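You operate a simulated robot arm through the tools that you are given. There is no shell and no other tool. Be economical: measure what you need, move in short steps, check, and stop when the job is done.

You run a simulated robot arm. Do the job below in one go: nothing can be reset, and whatever is moved stays where it is left.

## Task
Set the rail carriage to the yellow mark and stand the grey bracket on it.
Fine: loosen the rail lock knob first, turn it tight again before the bracket goes on. Set down upright: what you pick out.

The check looks at the end state, three seconds after you hand in, the way a careful person would. Anything else that was tipped, shoved, dropped, spilled or broken makes it a failure.

## Robot
A 7-joint arm with a two-finger parallel gripper, fixed in place. Base frame: the origin is at the foot of the arm, x ahead of it, y to its left, z up; the work surface is at about z = 0. Units: m, degrees, N and s.
With the tool pointing down near the work surface it reaches from about 0.24 to 0.62 m from the base axis. Its first joint turns from -66.0 to 66.0 degrees. Payload 2.6 kg.
The TCP is the grasp point between the finger pads, 0.03 m short of the fingertips. In the tool frame z runs along the fingers and y along their closing line. The gripper opens to 0.094 m. The fingers are 0.028 m wide and 0.01 m thick; the gripper's body (0.05 by 0.096 m) begins 0.055 m behind the TCP.
Orientation is that of the tool frame in the base frame, as a unit quaternion [x, y, z, w]. With the fingers straight down and closing along the base's y, the tool's x points along the base's -x, its y along +y and its z along -z.

## Interface
- The arm moves only by the tool drive_tool. Its argument "moves" is a list that holds one entry, the list of rows, each a list of 7 numbers: the shift along the tool's x, y, z in units of 150 mm (1.0 is 150 mm), then the turn, a rotation vector about the tool's x, y, z in units of 90 degrees (1.0 is 90 degrees), then the finger opening in m, from 0 to 0.094. In form: [[[x, y, z, ax, ay, az, jaw], ...]]. A call has 1 to 10 rows; each row is the pose to reach, as a shift and turn from the pose commanded when the call began, along the tool's axes at that moment. A call with a number of a shift or a turn outside -1 to 1 is refused whole. Each row takes 0.2 s and may step no farther than 0.05 m and 8.6 degrees from the row before; otherwise, or with a gripper value out of range, the whole call is refused. Where a pose cannot be reached the arm comes as near as it can. A force on the tool above 40 N (or 10 N above the force at the start of the call, whichever is more), or a blocked arm, ends the call early, and 0.2 s more pass. Each finger travels about 0.072 m/s and halts on what it meets, pressing with about 38 N; the grip force reading is that of the motor and also rises with nothing between the fingers. The clock runs only during rows and for 0.2 s after the last one: add rows that repeat a pose to give the fingers time. It gives the time, the measured TCP pose, the force on the tool (base axes), the opening and the grip force at its end, in the units of the frame above (readings bear some noise), with the torque about the TCP (base axes, N m) and any sound that the robot's microphone picked up.
- Cameras (640 x 400 px; columns grow to the right, rows downward): "scene" is fixed at [0.0314, 0.4259, 0.5707]; the picture's right is [-0.81, -0.58, 0.00], its down [-0.29, 0.41, -0.86] and it looks along [0.50, -0.70, -0.50] (base axes); focal length 356 px, centre (320, 200). "wrist" rides on the gripper at [0.076, 0.014, -0.102] in the tool frame; the picture's right is [-0.18, 0.98, 0.00], its down [-0.75, -0.14, -0.64] and it looks along [-0.63, -0.12, 0.77] (tool axes); focal length 243 px, centre (320, 200). There is no depth. A picture from a camera that has moved, and an enlarged one, comes with that camera's place and axes in the base frame and with its lens.
- capture(camera): a new picture of that camera. It takes no simulated time.
- inspect(camera, box): a new picture of the part [left, top, right, bottom] of that camera's present view, enlarged. It takes no simulated time.
- sign_off(): hands the job in; it is judged then, once.

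Go step by step. Nothing tells you positions but the pictures and the camera data: compare them with the known pose of the tool, close in by small moves and look again before you grip or let go. The budget is 120 turns and 64 pictures, counting those below and the enlarged ones. Unless the task says otherwise, let go and move clear before handing in, and close with one line.

The tools are called after "Emit:" by a JSON object that holds its "method" and its "body". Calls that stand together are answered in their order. drive_tool: Moves the arm, as the interface text tells. Its arguments: {"type":"object","properties":{"moves":{"type":"array","items":{"type":"array","items":{"type":"array","items":{"type":"number"}}}}},"required":["moves"]} The other tools are called the same way: capture (camera) takes a picture; inspect (camera, box) takes an enlarged picture of a part of a camera's view; sign_off () hands the job in.

At the start:

```text
clock: 0.0
tcp_pos: [0.3766, -0.0086, 0.3187]
ee_rot: [0.0, 1.0, 0.0, 0.0]
ft_force: [-0.1, 0.6, 0.6]
ft_torque: [0.0, 0.0, 0.0]
width: 0.0939
grasp_force: 0.2
```

scene: 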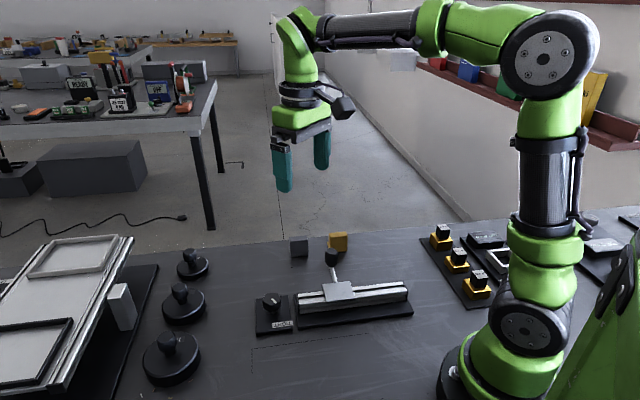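
wrist: 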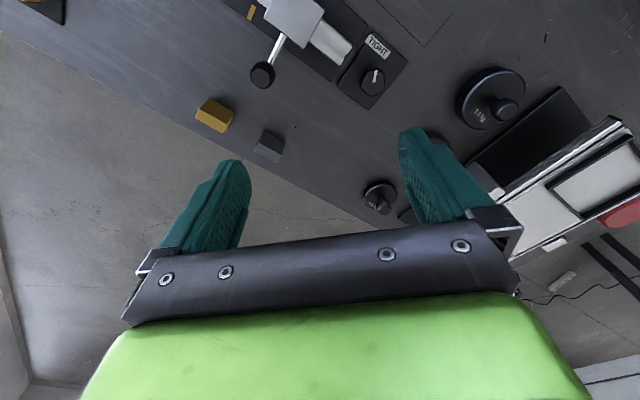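

I see a rail with a carriage (with a handle), a lock knob on a plate labelled "TIGHT", and small grey and yellow blocks behind. I'll enlarge the views to measure.

Emit:
{"method": "inspect", "body": {"camera": "scene", "box": [240, 220, 430, 340]}}

Emit:
{"method": "inspect", "body": {"camera": "wrist", "box": [190, 0, 450, 163]}}

```text
3.33 times, centred on (335, 280) of scene
camera zoom: at [0.0314, 0.4259, 0.5707], right [-0.81, -0.58, 0.0], down [-0.29, 0.41, -0.86], along [0.5, -0.7, -0.5], focal length 1185 px, centre (270, -67)
```

zoom: 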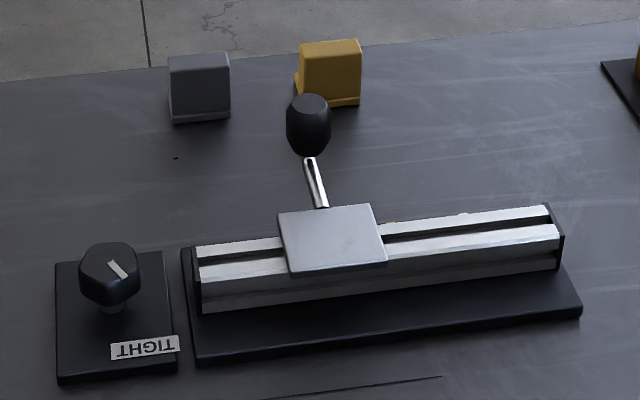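

```text
2.45 times, centred on (320, 82) of wrist
camera zoom: at [0.3016, 0.0071, 0.4227], right [0.18, 0.98, 0.0], down [0.75, -0.14, 0.64], along [0.63, -0.12, -0.77], focal length 595 px, centre (320, 491)
```

zoom: 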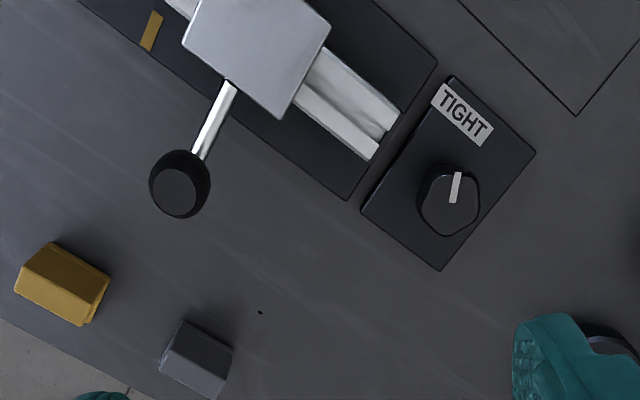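

The yellow mark seems to be at about (0.30, -0.09) and the carriage at about (0.31, -0.03). The rail runs diagonally and the lock knob is near (0.41, 0.06). I'll move above the rail for a closer look.

Emit:
{"method": "drive_tool", "body": {"moves": [[[0.2, -0.1, 0.1, 0, 0, 0, 0.094], [0.4, -0.2, 0.25, 0, 0, 0, 0.094], [0.6, -0.3, 0.4, 0, 0, 0, 0.094]]]}}

Emit:
{"method": "capture", "body": {"camera": "wrist"}}

```text
clock: 0.8
tcp_pos: [0.2848, -0.0516, 0.2596]
ee_rot: [0.0, 1.0, 0.0, 0.001]
ft_force: [0.3, -0.2, -0.4]
ft_torque: [0.01, 0.02, 0.04]
width: 0.0942
grasp_force: 0.1
```

```text
59 pictures are left
camera wrist: at [0.2099, -0.0367, 0.3632], right [0.18, 0.98, 0.0], down [0.75, -0.14, 0.64], along [0.63, -0.12, -0.77], focal length 243 px, centre (320, 200)
```

wrist: 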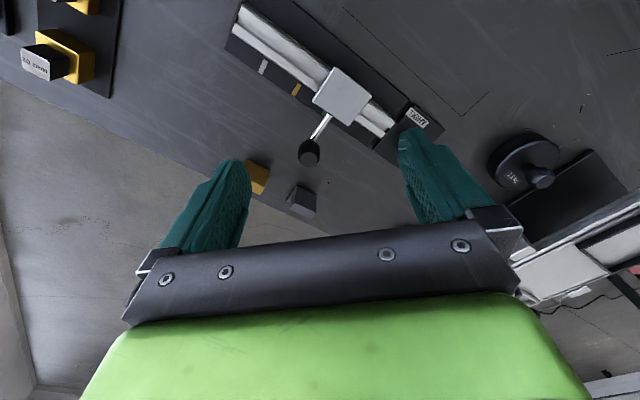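

Emit:
{"method": "inspect", "body": {"camera": "wrist", "box": [220, 0, 440, 138]}}

```text
2.90 times, centred on (330, 69) of wrist
camera zoom: at [0.2099, -0.0367, 0.3632], right [0.18, 0.98, 0.0], down [0.75, -0.14, 0.64], along [0.63, -0.12, -0.77], focal length 703 px, centre (291, 580)
```

zoom: 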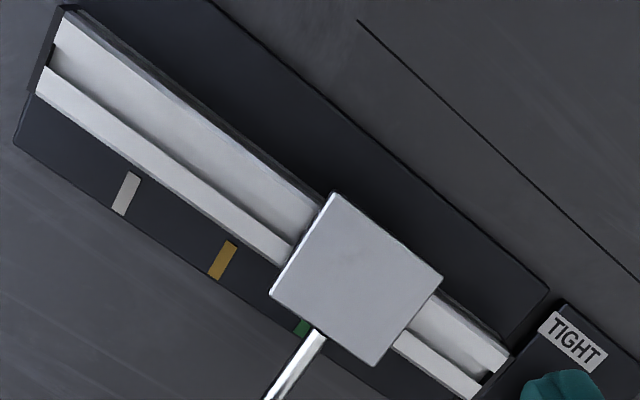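

Three marks lie along the rail (white, yellow, green) about 5 cm apart, and the carriage is near the green one. The handle ball is near (0.362, -0.080, 0.075) and the lock knob near (0.409, 0.0645, 0.038). I'll move above the lock knob and look.

Emit:
{"method": "drive_tool", "body": {"moves": [[[-0.17, 0.16, 0, 0, 0, 0, 0.094], [-0.34, 0.32, 0, 0, 0, 0, 0.094], [-0.5, 0.47, 0.1, 0, 0, 0, 0.094], [-0.66, 0.62, 0.25, 0, 0, 0, 0.094], [-0.827, 0.774, 0.4, 0, 0, 0, 0.094], [-0.827, 0.774, 0.4, 0, 0, 0, 0.094]]]}}

Emit:
{"method": "capture", "body": {"camera": "wrist"}}

Emit:
{"method": "inspect", "body": {"camera": "wrist", "box": [220, 40, 420, 165]}}

```text
clock: 2.2
tcp_pos: [0.411, 0.0621, 0.1997]
ee_rot: [0.0, 1.0, 0.0, 0.0]
ft_force: [-0.3, -0.1, -0.4]
ft_torque: [0.01, 0.03, 0.02]
width: 0.094
grasp_force: 0.1
```

```text
57 pictures are left
camera wrist: at [0.3359, 0.0776, 0.3027], right [0.18, 0.98, 0.0], down [0.75, -0.14, 0.64], along [0.63, -0.12, -0.77], focal length 243 px, centre (320, 200)
```

wrist: 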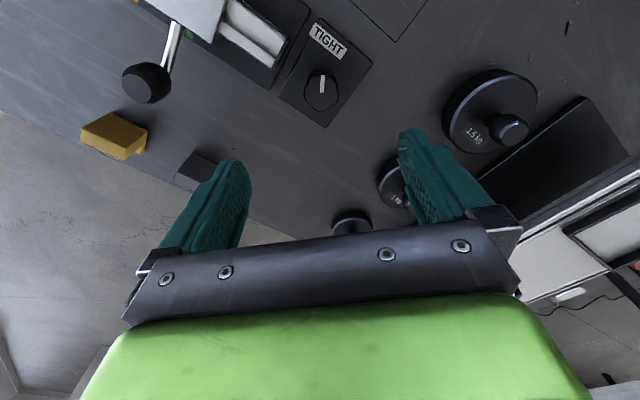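

```text
3.20 times, centred on (320, 102) of wrist
camera zoom: at [0.3359, 0.0776, 0.3027], right [0.18, 0.98, 0.0], down [0.75, -0.14, 0.64], along [0.63, -0.12, -0.77], focal length 776 px, centre (320, 512)
```

zoom: 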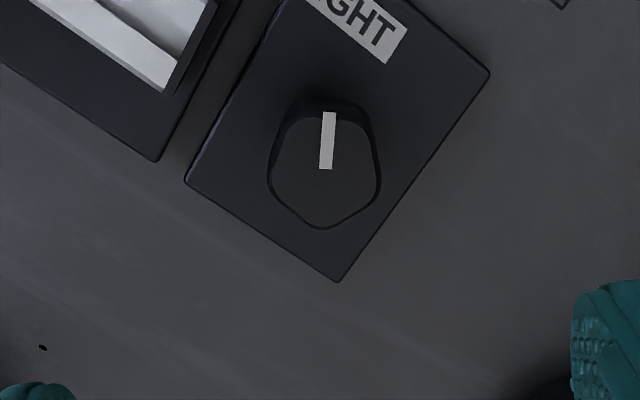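

I've confirmed the knob at (0.4096, 0.0646), with its pointer on TIGHT. I'll lower with the fingers partly open, either side of the knob.

Emit:
{"method": "drive_tool", "body": {"moves": [[[0.009, 0.017, 0.2, 0, 0, 0, 0.07], [0.009, 0.017, 0.4, 0, 0, 0, 0.062], [0.009, 0.017, 0.6, 0, 0, 0, 0.062], [0.009, 0.017, 0.75, 0, 0, 0, 0.062], [0.009, 0.017, 0.9, 0, 0, 0, 0.062], [0.009, 0.017, 1.0, 0, 0, 0, 0.062], [0.009, 0.017, 1.0, 0, 0, 0, 0.062]]]}}

Emit:
{"method": "capture", "body": {"camera": "wrist"}}

Emit:
{"method": "inspect", "body": {"camera": "scene", "box": [220, 220, 380, 340]}}

```text
clock: 3.8
tcp_pos: [0.4081, 0.0667, 0.0509]
ee_rot: [0.0, 1.0, 0.0, 0.0]
ft_force: [-0.5, -0.1, 0.1]
ft_torque: [0.0, -0.01, 0.02]
width: 0.0621
grasp_force: 0.0
```

```text
55 pictures are left
camera wrist: at [0.3335, 0.0815, 0.1535], right [0.18, 0.98, 0.0], down [0.75, -0.14, 0.64], along [0.63, -0.12, -0.77], focal length 243 px, centre (320, 200)
```

wrist: 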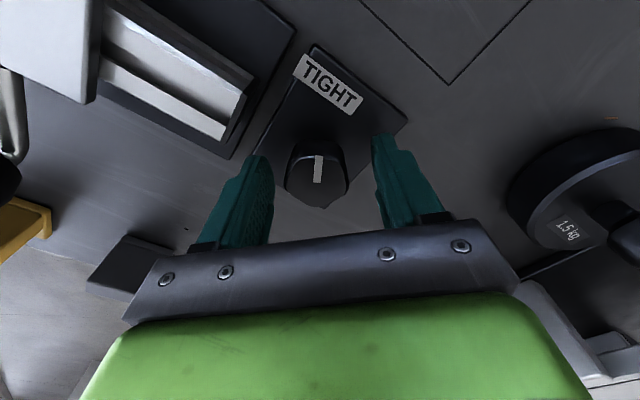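

```text
3.33 times, centred on (300, 280) of scene
camera zoom: at [0.0314, 0.4259, 0.5707], right [-0.81, -0.58, 0.0], down [-0.29, 0.41, -0.86], along [0.5, -0.7, -0.5], focal length 1185 px, centre (387, -67)
```

zoom: 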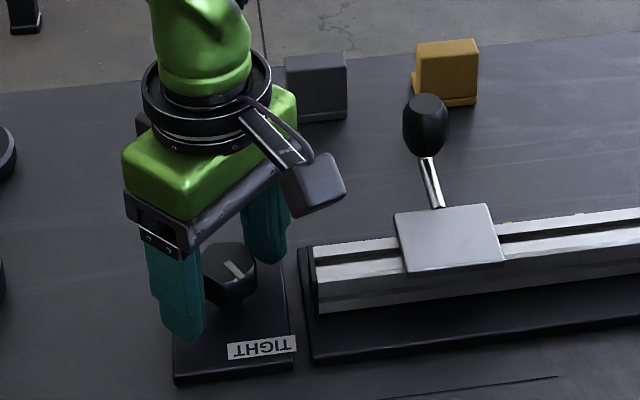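

The fingers straddle the knob with clearance. I'll lower 8 mm and close.

Emit:
{"method": "drive_tool", "body": {"moves": [[[-0.007, -0.008, 0.05, 0, 0, 0, 0.062], [-0.007, -0.008, 0.05, 0, 0, 0, 0.045], [-0.007, -0.008, 0.05, 0, 0, 0, 0.03], [-0.007, -0.008, 0.05, 0, 0, 0, 0.026], [-0.007, -0.008, 0.05, 0, 0, 0, 0.026]]]}}

```text
clock: 5.0
tcp_pos: [0.4103, 0.0639, 0.0437]
ee_rot: [0.002, 1.0, 0.001, -0.001]
ft_force: [-1.1, -4.8, 1.7]
ft_torque: [0.21, 0.19, 0.0]
width: 0.0371
grasp_force: 45.3
```

The knob is gripped at 37 mm. I'll turn it counter-clockwise to loosen it, starting with about 32°.

Emit:
{"method": "drive_tool", "body": {"moves": [[[0, 0, 0, 0, 0, -0.09, 0.026], [0, 0, 0, 0, 0, -0.18, 0.026], [0, 0, 0, 0, 0, -0.27, 0.026], [0, 0, 0, 0, 0, -0.36, 0.026]]]}}

Emit:
{"method": "capture", "body": {"camera": "wrist"}}

```text
clock: 6.0
tcp_pos: [0.4103, 0.0651, 0.0423]
ee_rot: [-0.28, 0.96, 0.001, -0.001]
ft_force: [-14.1, -5.1, 22.7]
ft_torque: [-0.57, 0.67, -0.02]
width: 0.0371
grasp_force: 44.4
```

```text
53 pictures are left
camera wrist: at [0.3392, 0.0368, 0.146], right [-0.37, 0.93, 0.0], down [0.71, 0.29, 0.64], along [0.59, 0.24, -0.77], focal length 243 px, centre (320, 200)
```

wrist: 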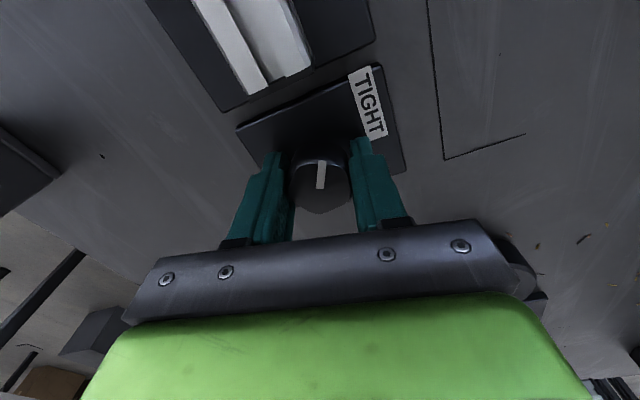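

The knob turns with the gripper, but there is a 23 N upward load. I'll ease up slightly and continue turning.

Emit:
{"method": "drive_tool", "body": {"moves": [[[0, 0, -0.01, 0, 0, 0, 0.026], [0, 0, -0.015, 0, 0, -0.09, 0.026], [0, 0, -0.015, 0, 0, -0.18, 0.026], [0, 0, -0.015, 0, 0, -0.27, 0.026], [0, 0, -0.015, 0, 0, -0.36, 0.026]]]}}

Emit:
{"method": "capture", "body": {"camera": "wrist"}}

```text
clock: 7.2
tcp_pos: [0.4099, 0.0639, 0.0449]
ee_rot: [-0.538, 0.843, 0.001, -0.001]
ft_force: [6.0, 6.7, -37.3]
ft_torque: [-0.06, -0.45, -0.1]
width: 0.0373
grasp_force: 45.3
```

```text
52 pictures are left
camera wrist: at [0.3658, 0.0028, 0.1461], right [-0.81, 0.58, 0.0], down [0.45, 0.62, 0.64], along [0.37, 0.52, -0.77], focal length 243 px, centre (320, 200)
```

wrist: 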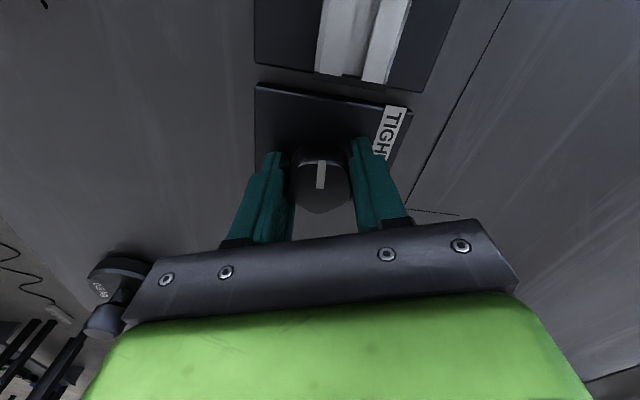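

I pulled up too hard there (-37 N), so I'll lower about 1.4 mm and turn the last 25° or so.

Emit:
{"method": "drive_tool", "body": {"moves": [[[0, 0, 0.009, 0, 0, 0, 0.026], [0, 0, 0.009, 0, 0, -0.09, 0.026], [0, 0, 0.009, 0, 0, -0.18, 0.026], [0, 0, 0.009, 0, 0, -0.28, 0.026]]]}}

Emit:
{"method": "capture", "body": {"camera": "wrist"}}

```text
refused: row 4 steps farther than a row can; nothing moved
```

```text
51 pictures are left
camera wrist: at [0.3658, 0.0028, 0.1461], right [-0.81, 0.58, 0.0], down [0.45, 0.62, 0.64], along [0.37, 0.52, -0.77], focal length 243 px, centre (320, 200)
```

wrist: 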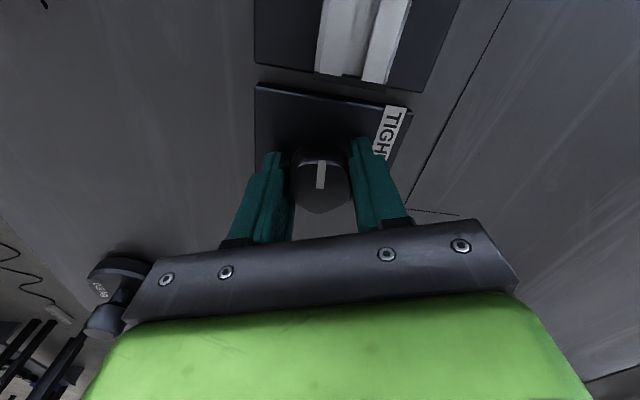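

The last row's turn step was slightly too big, so I'm resending with smaller steps.

Emit:
{"method": "drive_tool", "body": {"moves": [[[0, 0, 0.009, 0, 0, 0, 0.026], [0, 0, 0.009, 0, 0, -0.09, 0.026], [0, 0, 0.009, 0, 0, -0.18, 0.026], [0, 0, 0.009, 0, 0, -0.27, 0.026]]]}}

```text
clock: 8.2
tcp_pos: [0.4095, 0.0657, 0.0428]
ee_rot: [-0.702, 0.712, 0.001, -0.001]
ft_force: [1.0, 11.1, -28.3]
ft_torque: [-0.36, -0.1, 0.01]
width: 0.037
grasp_force: 44.8
```

The knob has turned about 90° with almost no resisting torque. I'll let go and rise, then look.

Emit:
{"method": "drive_tool", "body": {"moves": [[[0, 0, 0.004, 0, 0, 0, 0.045], [0, 0, 0, 0, 0, 0, 0.062], [0, 0, 0, 0, 0, 0, 0.062], [0, 0, -0.2, 0, 0, 0, 0.062], [0, 0, -0.5, 0, 0, 0, 0.062], [0, 0, -0.8, 0, 0, 0, 0.062]]]}}

Emit:
{"method": "inspect", "body": {"camera": "scene", "box": [240, 220, 430, 340]}}

Emit:
{"method": "capture", "body": {"camera": "wrist"}}

```text
clock: 9.6
tcp_pos: [0.4122, 0.0662, 0.165]
ee_rot: [-0.701, 0.713, 0.0, -0.001]
ft_force: [0.2, 0.7, -0.2]
ft_torque: [-0.02, -0.01, 0.0]
width: 0.0621
grasp_force: 0.0
```

```text
3.33 times, centred on (335, 280) of scene
camera zoom: at [0.0314, 0.4258, 0.5707], right [-0.81, -0.58, 0.0], down [-0.29, 0.41, -0.86], along [0.5, -0.7, -0.5], focal length 1185 px, centre (270, -67)
```

zoom: 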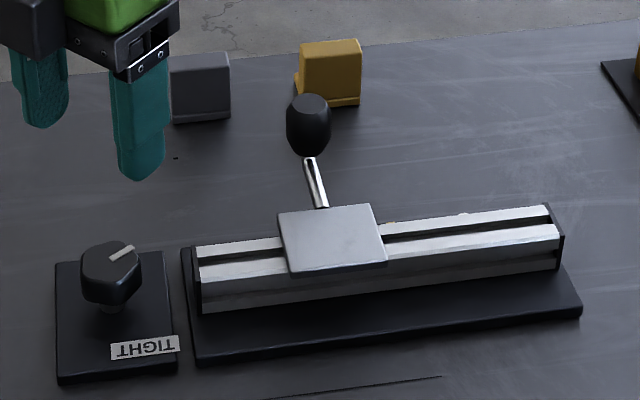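

```text
49 pictures are left
camera wrist: at [0.3968, -0.0096, 0.2673], right [-0.98, 0.2, 0.0], down [0.15, 0.75, 0.64], along [0.13, 0.63, -0.77], focal length 243 px, centre (320, 200)
```

wrist: 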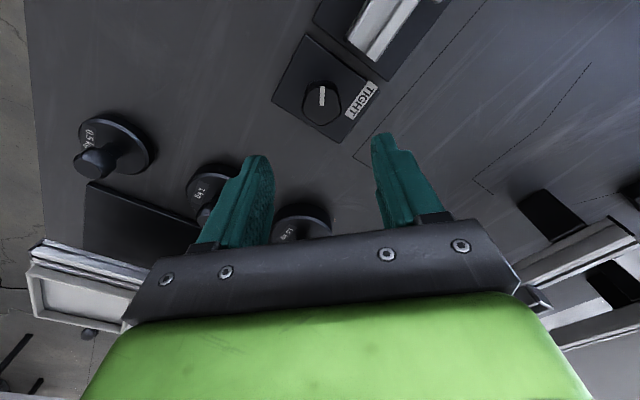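

The knob pointer now points well away from TIGHT. Next I'll go above the handle ball and turn the gripper so it closes along the rail.

Emit:
{"method": "drive_tool", "body": {"moves": [[[0.1, 0.03, 0, 0, 0, 0.092, 0.07], [0.2, 0.07, 0, 0, 0, 0.184, 0.08], [0.3, 0.1, 0, 0, 0, 0.276, 0.08], [0.4, 0.14, 0, 0, 0, 0.368, 0.08], [0.5, 0.17, 0, 0, 0, 0.46, 0.08], [0.6, 0.2, 0, 0, 0, 0.552, 0.08], [0.7, 0.24, 0, 0, 0, 0.644, 0.08], [0.8, 0.27, 0, 0, 0, 0.736, 0.08], [0.9, 0.3, 0, 0, 0, 0.828, 0.08], [0.975, 0.335, 0, 0, 0, 0.92, 0.08]]]}}

Emit:
{"method": "drive_tool", "body": {"moves": [[[0, 0, 0, 0, 0, 0.09, 0.08], [0, 0, 0, 0, 0, 0.18, 0.08], [0, 0, 0, 0, 0, 0.27, 0.08], [0, 0, 0, 0, 0, 0.36, 0.08], [0, 0, 0, 0, 0, 0.45, 0.08], [0, 0, 0, 0, 0, 0.53, 0.08], [0, 0, 0, 0, 0, 0.602, 0.08], [0, 0, 0, 0, 0, 0.602, 0.08]]]}}

Emit:
{"method": "capture", "body": {"camera": "wrist"}}

Emit:
{"method": "capture", "body": {"camera": "scene"}}

```text
clock: 11.8
tcp_pos: [0.3577, -0.0811, 0.1652]
ee_rot: [-0.053, 0.999, 0.0, 0.0]
ft_force: [-0.1, 0.1, -0.4]
ft_torque: [0.01, -0.02, -0.01]
width: 0.0801
grasp_force: 0.0
```

```text
clock: 13.6
tcp_pos: [0.3577, -0.0798, 0.1633]
ee_rot: [0.407, 0.914, 0.0, -0.001]
ft_force: [0.3, -0.2, -0.7]
ft_torque: [-0.01, 0.0, 0.05]
width: 0.08
grasp_force: 0.1
```

```text
48 pictures are left
camera wrist: at [0.3188, -0.0133, 0.2664], right [0.85, 0.52, 0.0], down [0.4, -0.65, 0.64], along [0.33, -0.55, -0.77], focal length 243 px, centre (320, 200)
```

wrist: 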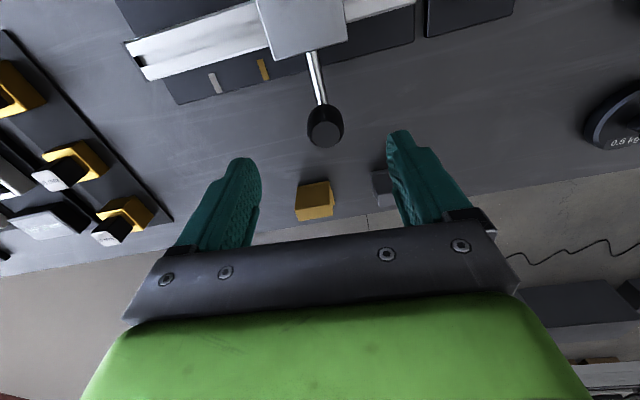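

```text
47 pictures are left
```

scene: 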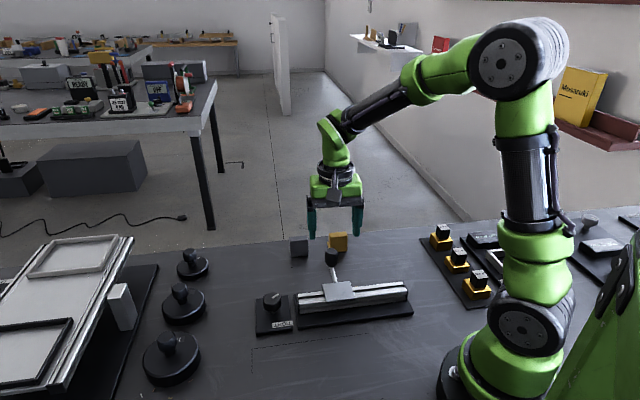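

The handle ball is where I computed it, at about (0.364, -0.081). I'll lower around it with the fingers open.

Emit:
{"method": "drive_tool", "body": {"moves": [[[-0.027, 0.02, 0.15, 0, 0, 0, 0.07], [-0.027, 0.02, 0.3, 0, 0, 0, 0.065], [-0.027, 0.02, 0.45, 0, 0, 0, 0.065], [-0.027, 0.02, 0.56, 0, 0, 0, 0.065], [-0.027, 0.02, 0.56, 0, 0, 0, 0.065]]]}}

Emit:
{"method": "capture", "body": {"camera": "wrist"}}

Emit:
{"method": "inspect", "body": {"camera": "scene", "box": [240, 220, 430, 340]}}

```text
clock: 14.8
tcp_pos: [0.3633, -0.082, 0.08]
ee_rot: [0.406, 0.914, -0.001, 0.0]
ft_force: [0.3, 0.2, -0.6]
ft_torque: [-0.03, 0.02, -0.03]
width: 0.0651
grasp_force: 0.0
```

```text
46 pictures are left
camera wrist: at [0.3242, -0.0148, 0.1823], right [0.85, 0.52, 0.0], down [0.4, -0.65, 0.64], along [0.34, -0.55, -0.77], focal length 243 px, centre (320, 200)
```

wrist: 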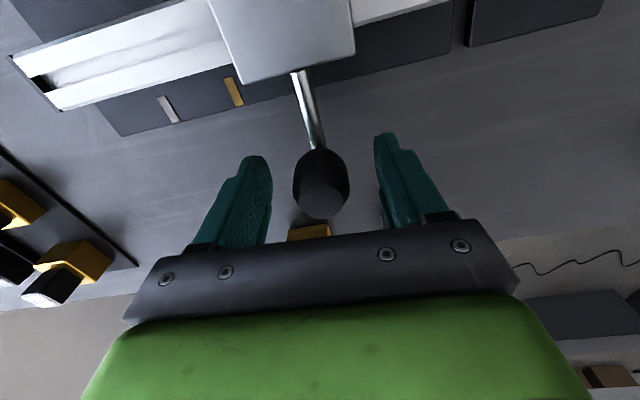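

```text
3.33 times, centred on (335, 280) of scene
camera zoom: at [0.0314, 0.4259, 0.5707], right [-0.81, -0.58, 0.0], down [-0.29, 0.41, -0.86], along [0.5, -0.7, -0.5], focal length 1185 px, centre (270, -67)
```

zoom: 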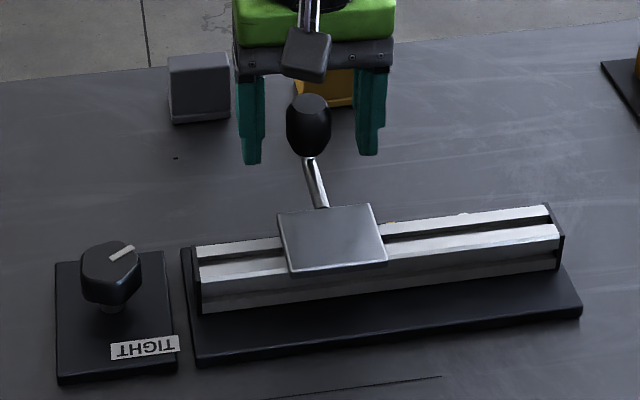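

The ball is centred between the fingers, so I'll close on it.

Emit:
{"method": "drive_tool", "body": {"moves": [[[0, 0, 0, 0, 0, 0, 0.045], [0, 0, 0, 0, 0, 0, 0.03], [0, 0, 0, 0, 0, 0, 0.022], [0, 0, 0, 0, 0, 0, 0.022]]]}}

```text
clock: 15.8
tcp_pos: [0.3642, -0.082, 0.0801]
ee_rot: [0.406, 0.914, 0.0, 0.0]
ft_force: [1.4, 2.3, -1.1]
ft_torque: [-0.21, -0.13, 0.0]
width: 0.0295
grasp_force: 45.1
```

The ball is held at 29.5 mm. I'll test-drag 15 mm toward the yellow mark.

Emit:
{"method": "drive_tool", "body": {"moves": [[[0, -0.03, 0, 0, 0, 0, 0.022], [0, -0.06, 0, 0, 0, 0, 0.022], [0, -0.1, 0, 0, 0, 0, 0.022]]]}}

Emit:
{"method": "inspect", "body": {"camera": "wrist", "box": [60, 0, 380, 200]}}

```text
clock: 16.6
tcp_pos: [0.3525, -0.0933, 0.0793]
ee_rot: [0.407, 0.914, 0.001, 0.001]
ft_force: [5.2, -3.0, 9.9]
ft_torque: [0.18, 0.99, -0.22]
width: 0.0297
grasp_force: 45.0
```

```text
2.00 times, centred on (220, 100) of wrist
camera zoom: at [0.3132, -0.0253, 0.1824], right [0.85, 0.52, 0.0], down [0.4, -0.65, 0.64], along [0.34, -0.55, -0.77], focal length 485 px, centre (520, 400)
```

zoom: 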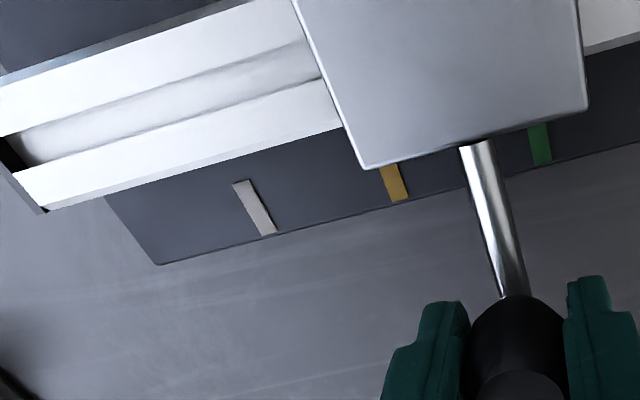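

The carriage slides and the lock is loose. About 33–35 mm remains, so I'll drag 29 mm more and re-measure.

Emit:
{"method": "drive_tool", "body": {"moves": [[[0, -0.04, 0, 0, 0, 0, 0.022], [0, -0.08, 0, 0, 0, 0, 0.022], [0, -0.12, 0, 0, 0, 0, 0.022], [0, -0.16, 0, 0, 0, 0, 0.022], [0, -0.193, 0, 0, 0, 0, 0.022], [0, -0.193, 0, 0, 0, 0, 0.022]]]}}

Emit:
{"method": "inspect", "body": {"camera": "wrist", "box": [120, 0, 440, 200]}}

```text
clock: 18.0
tcp_pos: [0.3324, -0.1128, 0.0799]
ee_rot: [0.405, 0.914, -0.001, 0.004]
ft_force: [23.3, -20.1, -14.6]
ft_torque: [0.13, 0.51, -0.11]
width: 0.03
grasp_force: 44.6
```

```text
2.00 times, centred on (280, 100) of wrist
camera zoom: at [0.2919, -0.0456, 0.182], right [0.85, 0.52, 0.0], down [0.4, -0.65, 0.65], along [0.34, -0.55, -0.76], focal length 485 px, centre (400, 400)
```

zoom: 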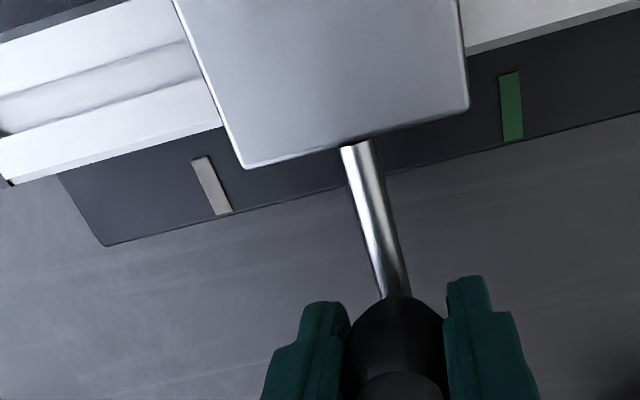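

About 6 mm remains by the white/green marks. I'll drag that and ease the sideways load.

Emit:
{"method": "drive_tool", "body": {"moves": [[[-0.004, -0.02, 0, 0, 0, 0, 0.022], [-0.006, -0.038, 0, 0, 0, 0, 0.022], [-0.006, -0.038, 0, 0, 0, 0, 0.022]]]}}

Emit:
{"method": "inspect", "body": {"camera": "wrist", "box": [120, 0, 440, 200]}}

```text
clock: 18.8
tcp_pos: [0.3281, -0.1171, 0.0801]
ee_rot: [0.405, 0.914, 0.0, 0.004]
ft_force: [24.7, -20.0, -21.1]
ft_torque: [-0.18, 0.32, -0.06]
width: 0.03
grasp_force: 44.8
```

```text
2.00 times, centred on (280, 100) of wrist
camera zoom: at [0.2876, -0.0498, 0.182], right [0.85, 0.52, 0.0], down [0.4, -0.65, 0.65], along [0.34, -0.55, -0.76], focal length 485 px, centre (400, 400)
```

zoom: 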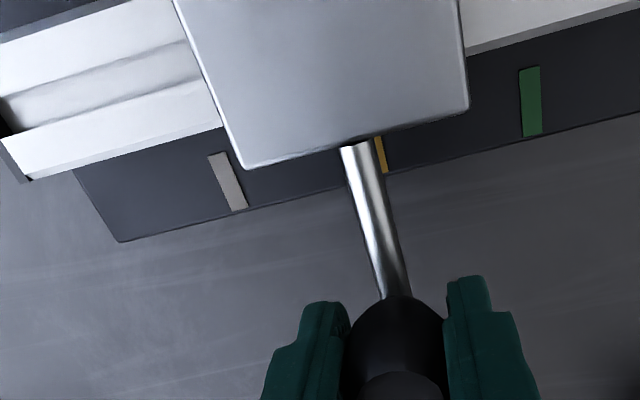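

By the marks, the carriage is now aligned within about a millimetre. I'll release and rise, then view it with the camera squarely in line with the mark.

Emit:
{"method": "drive_tool", "body": {"moves": [[[-0.006, 0, 0, 0, 0, 0, 0.04], [-0.006, 0, 0, 0, 0, 0, 0.065], [-0.006, 0, 0, 0, 0, 0, 0.065], [-0.006, 0, -0.2, 0, 0, 0, 0.065], [-0.006, 0, -0.45, 0, 0, 0, 0.065], [0.15, 0, -0.65, 0, 0, 0, 0.065], [0.3, -0.1, -0.65, 0, 0, 0, 0.065], [0.3, -0.1, -0.65, 0, 0, 0, 0.065]]]}}

Emit:
{"method": "capture", "body": {"camera": "wrist"}}

```text
clock: 20.6
tcp_pos: [0.2861, -0.0924, 0.1775]
ee_rot: [0.406, 0.914, -0.001, 0.0]
ft_force: [0.2, -0.3, 0.2]
ft_torque: [0.01, -0.01, -0.03]
width: 0.0646
grasp_force: 0.0
```

```text
41 pictures are left
camera wrist: at [0.245, -0.0259, 0.2801], right [0.85, 0.52, 0.0], down [0.4, -0.65, 0.64], along [0.34, -0.55, -0.77], focal length 243 px, centre (320, 200)
```

wrist: 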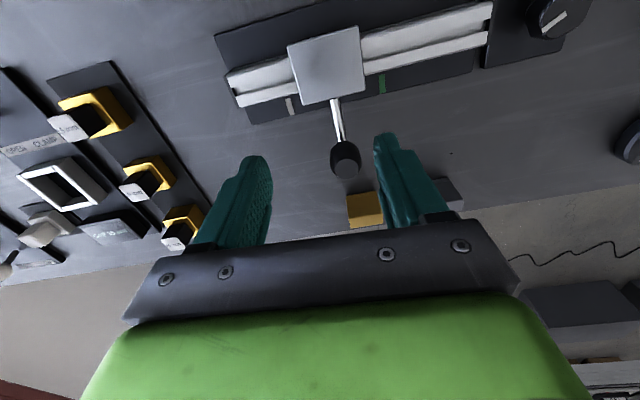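

Emit:
{"method": "inspect", "body": {"camera": "wrist", "box": [240, 10, 432, 130]}}

Emit:
{"method": "inspect", "body": {"camera": "scene", "box": [280, 240, 420, 328]}}

```text
3.33 times, centred on (336, 70) of wrist
camera zoom: at [0.245, -0.0259, 0.2801], right [0.85, 0.52, 0.0], down [0.4, -0.65, 0.64], along [0.34, -0.55, -0.77], focal length 809 px, centre (267, 633)
```

zoom: 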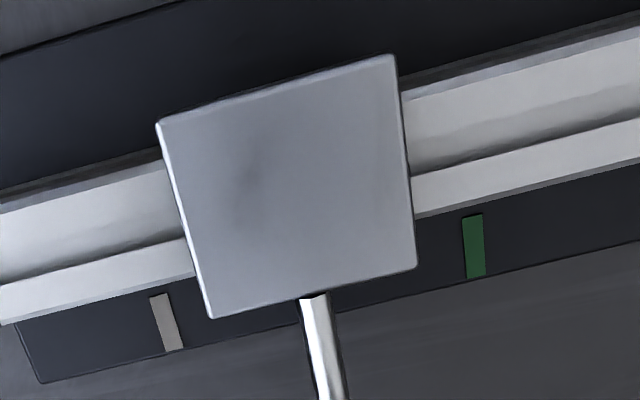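

```text
4.55 times, centred on (350, 284) of scene
camera zoom: at [0.0314, 0.4259, 0.5707], right [-0.81, -0.58, 0.0], down [-0.29, 0.41, -0.86], along [0.5, -0.7, -0.5], focal length 1616 px, centre (184, -182)
```

zoom: 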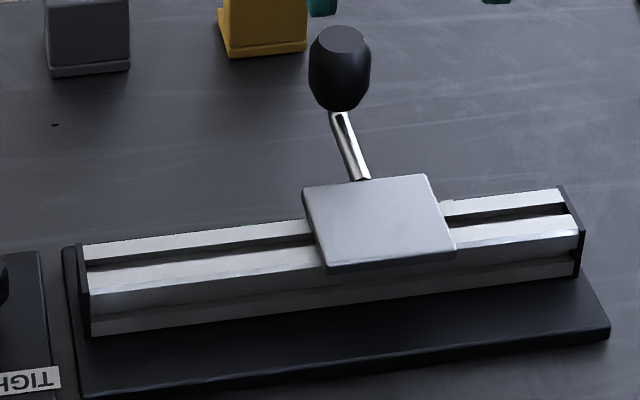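

The carriage is on the yellow mark to within my measuring error. Now I'll return to the lock knob, turning the gripper back to the angle where I released it.

Emit:
{"method": "drive_tool", "body": {"moves": [[[0.02, 0.08, 0, 0, 0, -0.092, 0.065], [0.04, 0.17, 0, 0, 0, -0.184, 0.065], [0.07, 0.26, 0, 0, 0, -0.276, 0.065], [0.09, 0.35, 0, 0, 0, -0.368, 0.065], [0.11, 0.44, 0, 0, 0, -0.46, 0.065], [0.14, 0.54, 0, 0, 0, -0.552, 0.065], [0.16, 0.64, 0, 0, 0, -0.644, 0.065], [0.18, 0.74, 0, 0, 0, -0.736, 0.065], [0.2, 0.85, 0, 0, 0, -0.828, 0.065], [0.227, 0.96, 0, 0, 0, -0.92, 0.065]]]}}

```text
clock: 22.8
tcp_pos: [0.369, 0.0285, 0.1755]
ee_rot: [-0.301, 0.954, 0.0, 0.0]
ft_force: [-1.2, -0.2, 0.0]
ft_torque: [0.02, 0.0, 0.01]
width: 0.0649
grasp_force: 0.0
```

Now I'll finish the turn and the move over the knob.

Emit:
{"method": "drive_tool", "body": {"moves": [[[-0.05, 0.01, 0, 0, 0, -0.09, 0.065], [-0.1, 0.01, 0, 0, 0, -0.18, 0.065], [-0.16, 0.02, 0, 0, 0, -0.27, 0.065], [-0.22, 0.03, 0, 0, 0, -0.36, 0.065], [-0.28, 0.04, 0, 0, 0, -0.45, 0.065], [-0.352, 0.043, 0, 0, 0, -0.53, 0.065], [-0.352, 0.043, 0, 0, 0, -0.605, 0.065], [-0.352, 0.043, 0, 0, 0, -0.605, 0.065]]]}}

Emit:
{"method": "capture", "body": {"camera": "wrist"}}

```text
clock: 24.6
tcp_pos: [0.4101, 0.0628, 0.1762]
ee_rot: [-0.703, 0.711, 0.0, 0.0]
ft_force: [1.3, -0.1, -0.2]
ft_torque: [-0.04, 0.03, 0.03]
width: 0.0649
grasp_force: 0.1
```

```text
38 pictures are left
camera wrist: at [0.3956, -0.0106, 0.2789], right [-0.98, 0.19, 0.0], down [0.15, 0.75, 0.64], along [0.12, 0.63, -0.77], focal length 243 px, centre (320, 200)
```

wrist: 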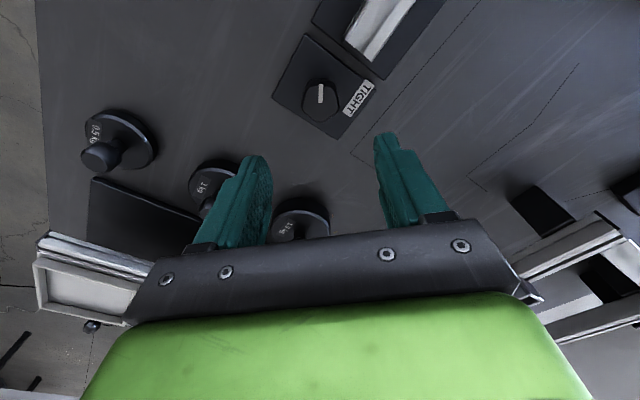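

I'm over the knob. I'll lower to the earlier gripping height and close.

Emit:
{"method": "drive_tool", "body": {"moves": [[[-0.01, 0, 0.2, 0, 0, 0, 0.062], [-0.01, 0, 0.4, 0, 0, 0, 0.062], [-0.01, 0, 0.6, 0, 0, 0, 0.062], [-0.01, 0, 0.75, 0, 0, 0, 0.062], [-0.01, 0, 0.875, 0, 0, 0, 0.062], [-0.01, 0, 0.875, 0, 0, 0, 0.062], [-0.01, 0, 0.875, 0, 0, 0, 0.045], [-0.01, 0, 0.875, 0, 0, 0, 0.03], [-0.01, 0, 0.875, 0, 0, 0, 0.026], [-0.01, 0, 0.875, 0, 0, 0, 0.026]]]}}

```text
clock: 26.8
tcp_pos: [0.4094, 0.0664, 0.0459]
ee_rot: [-0.703, 0.711, 0.0, 0.0]
ft_force: [0.9, -1.3, -3.6]
ft_torque: [0.08, -0.02, 0.01]
width: 0.0376
grasp_force: 45.2
```

The knob is gripped again with little load. I'll turn it clockwise about 75° first.

Emit:
{"method": "drive_tool", "body": {"moves": [[[0, 0, 0, 0, 0, 0.09, 0.026], [0, 0, 0, 0, 0, 0.18, 0.026], [0, 0, 0, 0, 0, 0.27, 0.026], [0, 0, 0, 0, 0, 0.36, 0.026], [0, 0, 0, 0, 0, 0.45, 0.026], [0, 0, 0, 0, 0, 0.54, 0.026], [0, 0, 0, 0, 0, 0.63, 0.026], [0, 0, 0, 0, 0, 0.72, 0.026], [0, 0, 0, 0, 0, 0.81, 0.026]]]}}

Emit:
{"method": "capture", "body": {"camera": "wrist"}}

```text
clock: 28.8
tcp_pos: [0.4109, 0.0641, 0.0465]
ee_rot: [-0.141, 0.99, -0.001, 0.002]
ft_force: [24.6, -12.7, -13.8]
ft_torque: [0.19, 0.54, 0.08]
width: 0.0368
grasp_force: 44.5
```

```text
37 pictures are left
camera wrist: at [0.3339, 0.0583, 0.1486], right [-0.1, 1.0, 0.0], down [0.76, 0.08, 0.65], along [0.64, 0.06, -0.76], focal length 243 px, centre (320, 200)
```

wrist: 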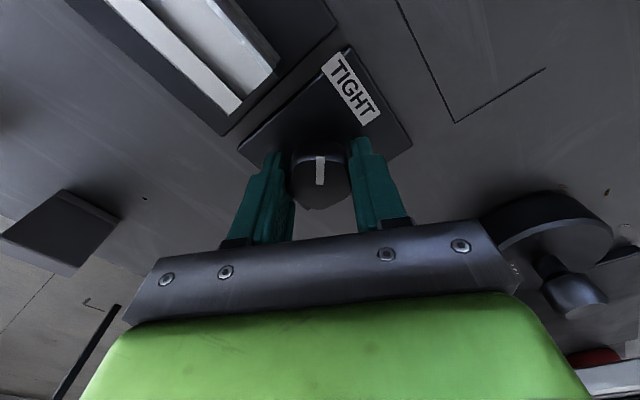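

About 16° remains. I'll ease the lateral load and turn on to TIGHT plus a little, until it resists.

Emit:
{"method": "drive_tool", "body": {"moves": [[[-0.005, -0.003, 0.003, 0, 0, 0.06, 0.026], [-0.005, -0.003, 0.003, 0, 0, 0.12, 0.026], [-0.005, -0.003, 0.003, 0, 0, 0.18, 0.026], [-0.005, -0.003, 0.003, 0, 0, 0.22, 0.026], [-0.005, -0.003, 0.003, 0, 0, 0.25, 0.026]]]}}

Emit:
{"method": "capture", "body": {"camera": "wrist"}}

```text
clock: 30.0
tcp_pos: [0.41, 0.0642, 0.0453]
ee_rot: [0.056, 0.998, -0.001, 0.001]
ft_force: [-2.0, -21.6, 23.0]
ft_torque: [-0.29, -0.81, 0.03]
width: 0.0368
grasp_force: 45.4
```

```text
36 pictures are left
camera wrist: at [0.3371, 0.088, 0.1487], right [0.29, 0.96, 0.0], down [0.73, -0.22, 0.64], along [0.62, -0.19, -0.77], focal length 243 px, centre (320, 200)
```

wrist: 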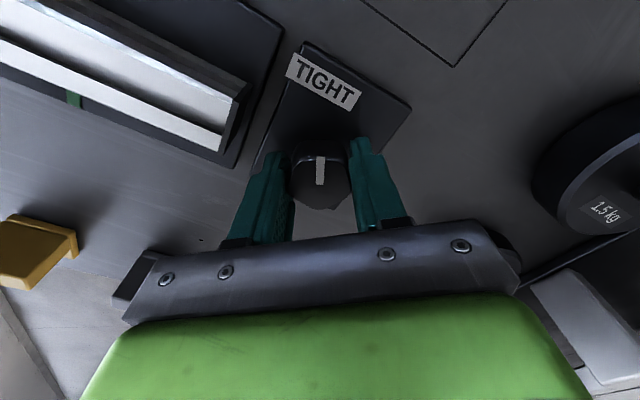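

The pointer is at TIGHT. I'll release, rise, and return to the earlier viewing pose to compare directly with the starting picture.

Emit:
{"method": "drive_tool", "body": {"moves": [[[0, 0, -0.005, 0, 0, 0, 0.045], [0, 0, -0.005, 0, 0, 0, 0.062], [0, 0, -0.005, 0, 0, 0, 0.062], [0, 0, -0.25, 0, 0, 0, 0.062], [0, 0, -0.5, 0, 0, 0, 0.062], [0, 0, -0.75, 0, 0, -0.04, 0.062], [-0.007, -0.013, -1.0, 0, 0, -0.071, 0.062], [-0.007, -0.013, -1.0, 0, 0, -0.071, 0.062]]]}}

Emit:
{"method": "inspect", "body": {"camera": "wrist", "box": [220, 40, 420, 165]}}

Emit:
{"method": "inspect", "body": {"camera": "scene", "box": [240, 220, 430, 340]}}

```text
clock: 31.8
tcp_pos: [0.4109, 0.065, 0.1959]
ee_rot: [-0.003, 1.0, 0.0, 0.0]
ft_force: [-0.2, -1.0, 0.8]
ft_torque: [0.01, -0.01, 0.01]
width: 0.062
grasp_force: 0.0
```

```text
3.20 times, centred on (320, 102) of wrist
camera zoom: at [0.3353, 0.0793, 0.2992], right [0.18, 0.98, 0.0], down [0.75, -0.14, 0.64], along [0.63, -0.11, -0.77], focal length 776 px, centre (320, 512)
```

zoom: 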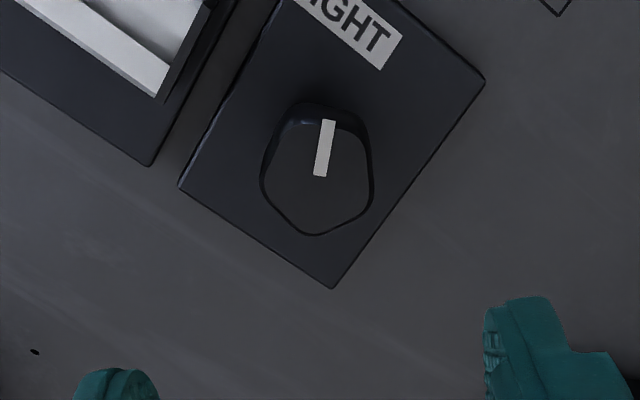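

```text
3.33 times, centred on (335, 280) of scene
camera zoom: at [0.0314, 0.4258, 0.5707], right [-0.81, -0.58, 0.0], down [-0.29, 0.41, -0.86], along [0.5, -0.7, -0.5], focal length 1185 px, centre (270, -67)
```

zoom: 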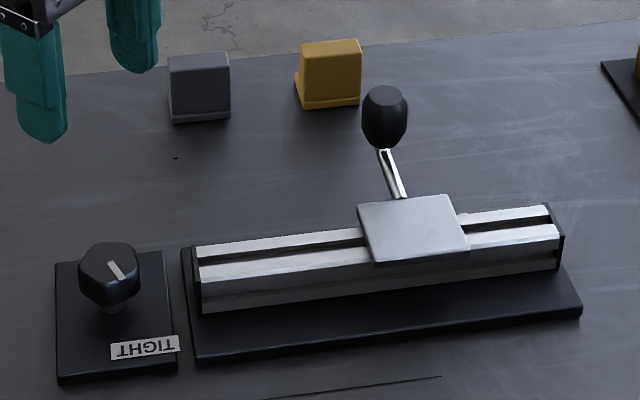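

The pointer is back at TIGHT, a few degrees beyond its original angle, and the carriage hasn't moved. Now I'll go and look at the grey bracket.

Emit:
{"method": "drive_tool", "body": {"moves": [[[-0.05, -0.25, 0, 0, 0, 0, 0.08], [-0.1, -0.5, 0, 0, 0, 0, 0.09], [-0.15, -0.75, 0, 0, 0, 0, 0.09], [-0.2, -1.0, 0, 0, 0, 0, 0.09], [-0.2, -1.0, 0, 0, 0, 0, 0.09]]]}}

Emit:
{"method": "capture", "body": {"camera": "wrist"}}

Emit:
{"method": "inspect", "body": {"camera": "scene", "box": [270, 220, 366, 280]}}

```text
clock: 33.0
tcp_pos: [0.4402, -0.0855, 0.1931]
ee_rot: [-0.002, 1.0, 0.0, 0.0]
ft_force: [-0.9, -0.2, -0.4]
ft_torque: [0.01, 0.03, 0.01]
width: 0.0897
grasp_force: 0.1
```

```text
33 pictures are left
camera wrist: at [0.3654, -0.0708, 0.2961], right [0.18, 0.98, 0.0], down [0.75, -0.14, 0.64], along [0.63, -0.11, -0.77], focal length 243 px, centre (320, 200)
```

wrist: 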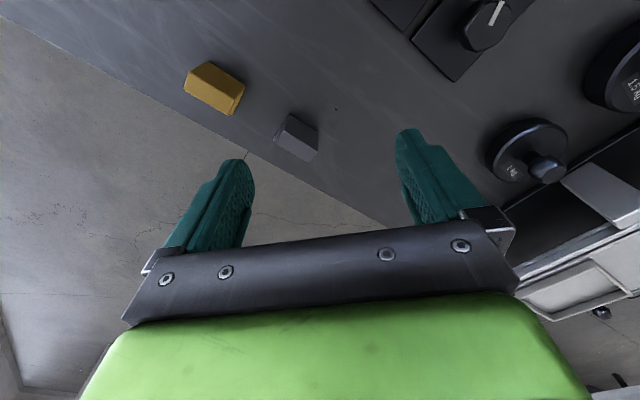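

```text
6.67 times, centred on (318, 250) of scene
camera zoom: at [0.0314, 0.4258, 0.5707], right [-0.81, -0.58, 0.0], down [-0.29, 0.41, -0.86], along [0.5, -0.7, -0.5], focal length 2370 px, centre (333, -133)
```

zoom: 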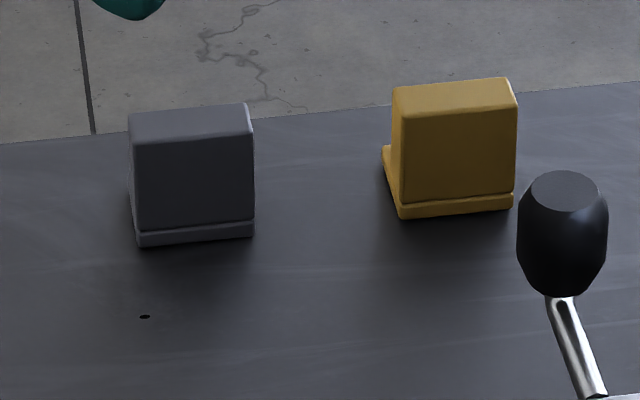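

Emit:
{"method": "inspect", "body": {"camera": "wrist", "box": [240, 90, 368, 170]}}

```text
5.00 times, centred on (304, 130) of wrist
camera zoom: at [0.3654, -0.0708, 0.2961], right [0.18, 0.98, 0.0], down [0.75, -0.14, 0.64], along [0.63, -0.11, -0.77], focal length 1213 px, centre (400, 550)
```

zoom: 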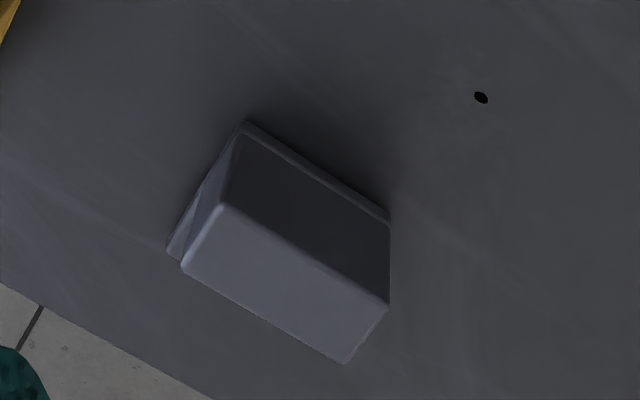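

The grey piece is an L-bracket standing on its foot. It has a wall about 43 × 17 mm with its top at z ≈ 0.05 and centred at (0.487, -0.117), running along 45°, and the foot extends away from the rail. I'll move over the wall with the gripper closing across its thickness.

Emit:
{"method": "drive_tool", "body": {"moves": [[[-0.05, -0.03, 0.05, 0, 0, -0.085, 0.08], [-0.1, -0.07, 0.1, 0, 0, -0.17, 0.07], [-0.15, -0.1, 0.2, 0, 0, -0.255, 0.06], [-0.21, -0.14, 0.3, 0, 0, -0.34, 0.06], [-0.27, -0.18, 0.4, 0, 0, -0.425, 0.06], [-0.315, -0.211, 0.48, 0, 0, -0.503, 0.06], [-0.315, -0.211, 0.48, 0, 0, -0.503, 0.06]]]}}

Emit:
{"method": "capture", "body": {"camera": "wrist"}}

Emit:
{"method": "inspect", "body": {"camera": "wrist", "box": [240, 90, 400, 190]}}

```text
clock: 34.6
tcp_pos: [0.489, -0.118, 0.1225]
ee_rot: [-0.388, 0.922, -0.001, 0.0]
ft_force: [-0.1, -0.8, -0.4]
ft_torque: [0.04, -0.02, -0.02]
width: 0.06
grasp_force: 0.1
```

```text
30 pictures are left
camera wrist: at [0.4274, -0.1611, 0.2263], right [-0.58, 0.82, 0.0], down [0.63, 0.44, 0.64], along [0.53, 0.37, -0.77], focal length 243 px, centre (320, 200)
```

wrist: 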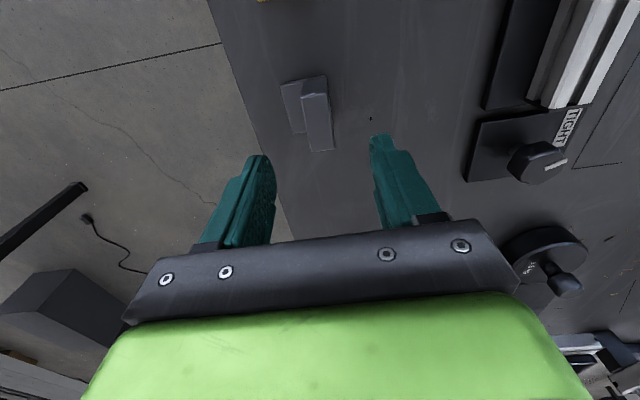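

```text
4.00 times, centred on (320, 140) of wrist
camera zoom: at [0.4274, -0.1611, 0.2263], right [-0.58, 0.82, 0.0], down [0.63, 0.44, 0.64], along [0.53, 0.37, -0.77], focal length 970 px, centre (320, 440)
```

zoom: 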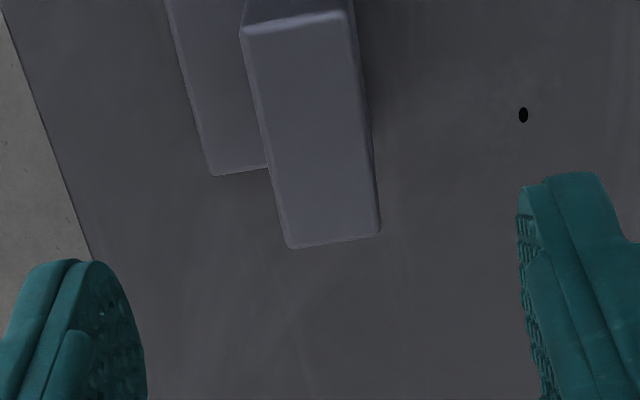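

The wall centre is at about (0.488, -0.118), and the foot is 42 × 43 mm with its centre 10 mm beyond the wall. I'll lower so the tips stay above the foot.

Emit:
{"method": "drive_tool", "body": {"moves": [[[0.002, 0.003, 0.15, 0, 0, 0, 0.06], [0.002, 0.003, 0.3, 0, 0, 0, 0.06], [0.002, 0.003, 0.42, 0, 0, 0, 0.055], [0.002, 0.003, 0.515, 0, 0, 0, 0.05], [0.002, 0.003, 0.515, 0, 0, 0, 0.05]]]}}

Emit:
{"method": "capture", "body": {"camera": "wrist"}}

Emit:
{"method": "inspect", "body": {"camera": "scene", "box": [260, 200, 356, 260]}}

```text
clock: 35.8
tcp_pos: [0.4886, -0.1171, 0.0465]
ee_rot: [-0.387, 0.922, 0.0, 0.001]
ft_force: [0.5, 0.1, -1.1]
ft_torque: [0.0, -0.02, 0.01]
width: 0.0498
grasp_force: 0.0
```

```text
28 pictures are left
camera wrist: at [0.4257, -0.1601, 0.1489], right [-0.57, 0.82, 0.0], down [0.63, 0.44, 0.64], along [0.53, 0.37, -0.77], focal length 243 px, centre (320, 200)
```

wrist: 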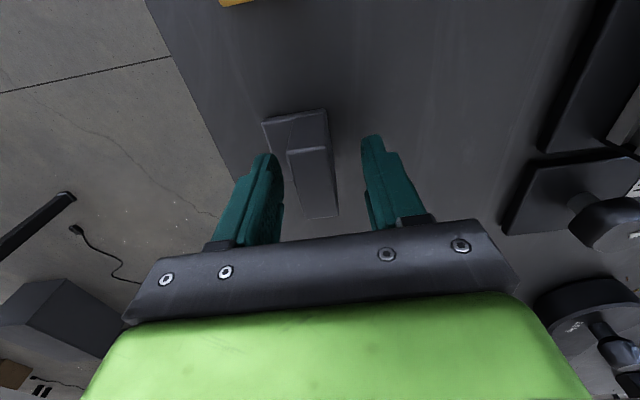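

```text
6.67 times, centred on (308, 230) of scene
camera zoom: at [0.0314, 0.4258, 0.5707], right [-0.81, -0.58, 0.0], down [-0.29, 0.41, -0.86], along [0.5, -0.7, -0.5], focal length 2370 px, centre (400, 0)
```

zoom: 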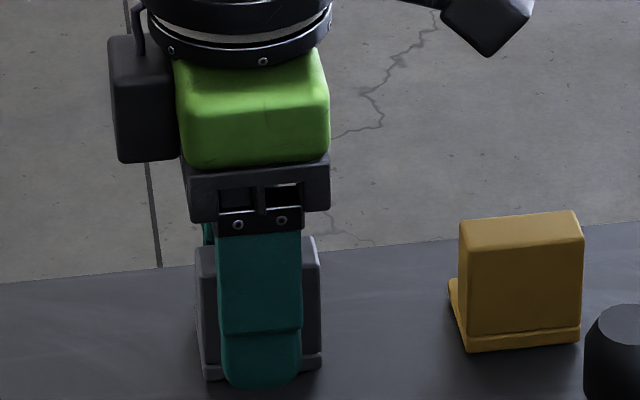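

The fingers straddle the wall. I'll shift 1.2 mm to centre, lower slightly and close.

Emit:
{"method": "drive_tool", "body": {"moves": [[[0, -0.008, 0.01, 0, 0, 0, 0.05], [0, -0.008, 0.01, 0, 0, 0, 0.035], [0, -0.008, 0.01, 0, 0, 0, 0.022], [0, -0.008, 0.01, 0, 0, 0, 0.012], [0, -0.008, 0.01, 0, 0, 0, 0.012]]]}}

```text
clock: 37.0
tcp_pos: [0.4891, -0.1179, 0.0447]
ee_rot: [-0.388, 0.922, 0.0, 0.0]
ft_force: [1.3, -0.2, 0.5]
ft_torque: [0.01, 0.01, -0.01]
width: 0.0235
grasp_force: 37.9
```

Emit:
{"method": "drive_tool", "body": {"moves": [[[0, 0, 0, 0, 0, 0, 0.012], [0, 0, 0, 0, 0, 0, 0.012], [0, 0, 0, 0, 0, 0, 0.012]]]}}

Emit:
{"method": "capture", "body": {"camera": "wrist"}}

```text
clock: 37.8
tcp_pos: [0.4895, -0.1179, 0.0437]
ee_rot: [-0.387, 0.922, 0.0, 0.0]
ft_force: [1.4, -0.4, 1.3]
ft_torque: [0.02, 0.0, 0.03]
width: 0.0233
grasp_force: 37.9
```

```text
26 pictures are left
camera wrist: at [0.4266, -0.1611, 0.1475], right [-0.57, 0.82, 0.0], down [0.63, 0.44, 0.64], along [0.53, 0.37, -0.77], focal length 243 px, centre (320, 200)
```

wrist: 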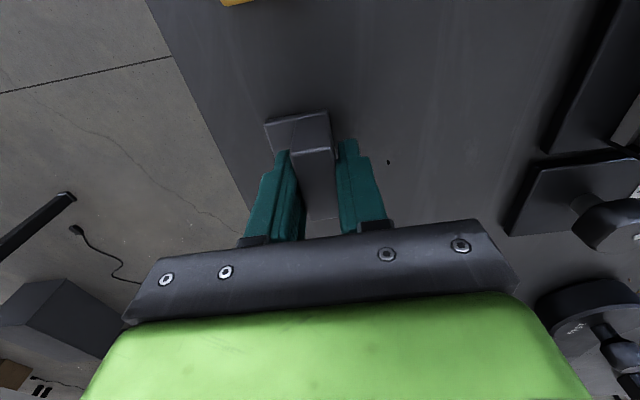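

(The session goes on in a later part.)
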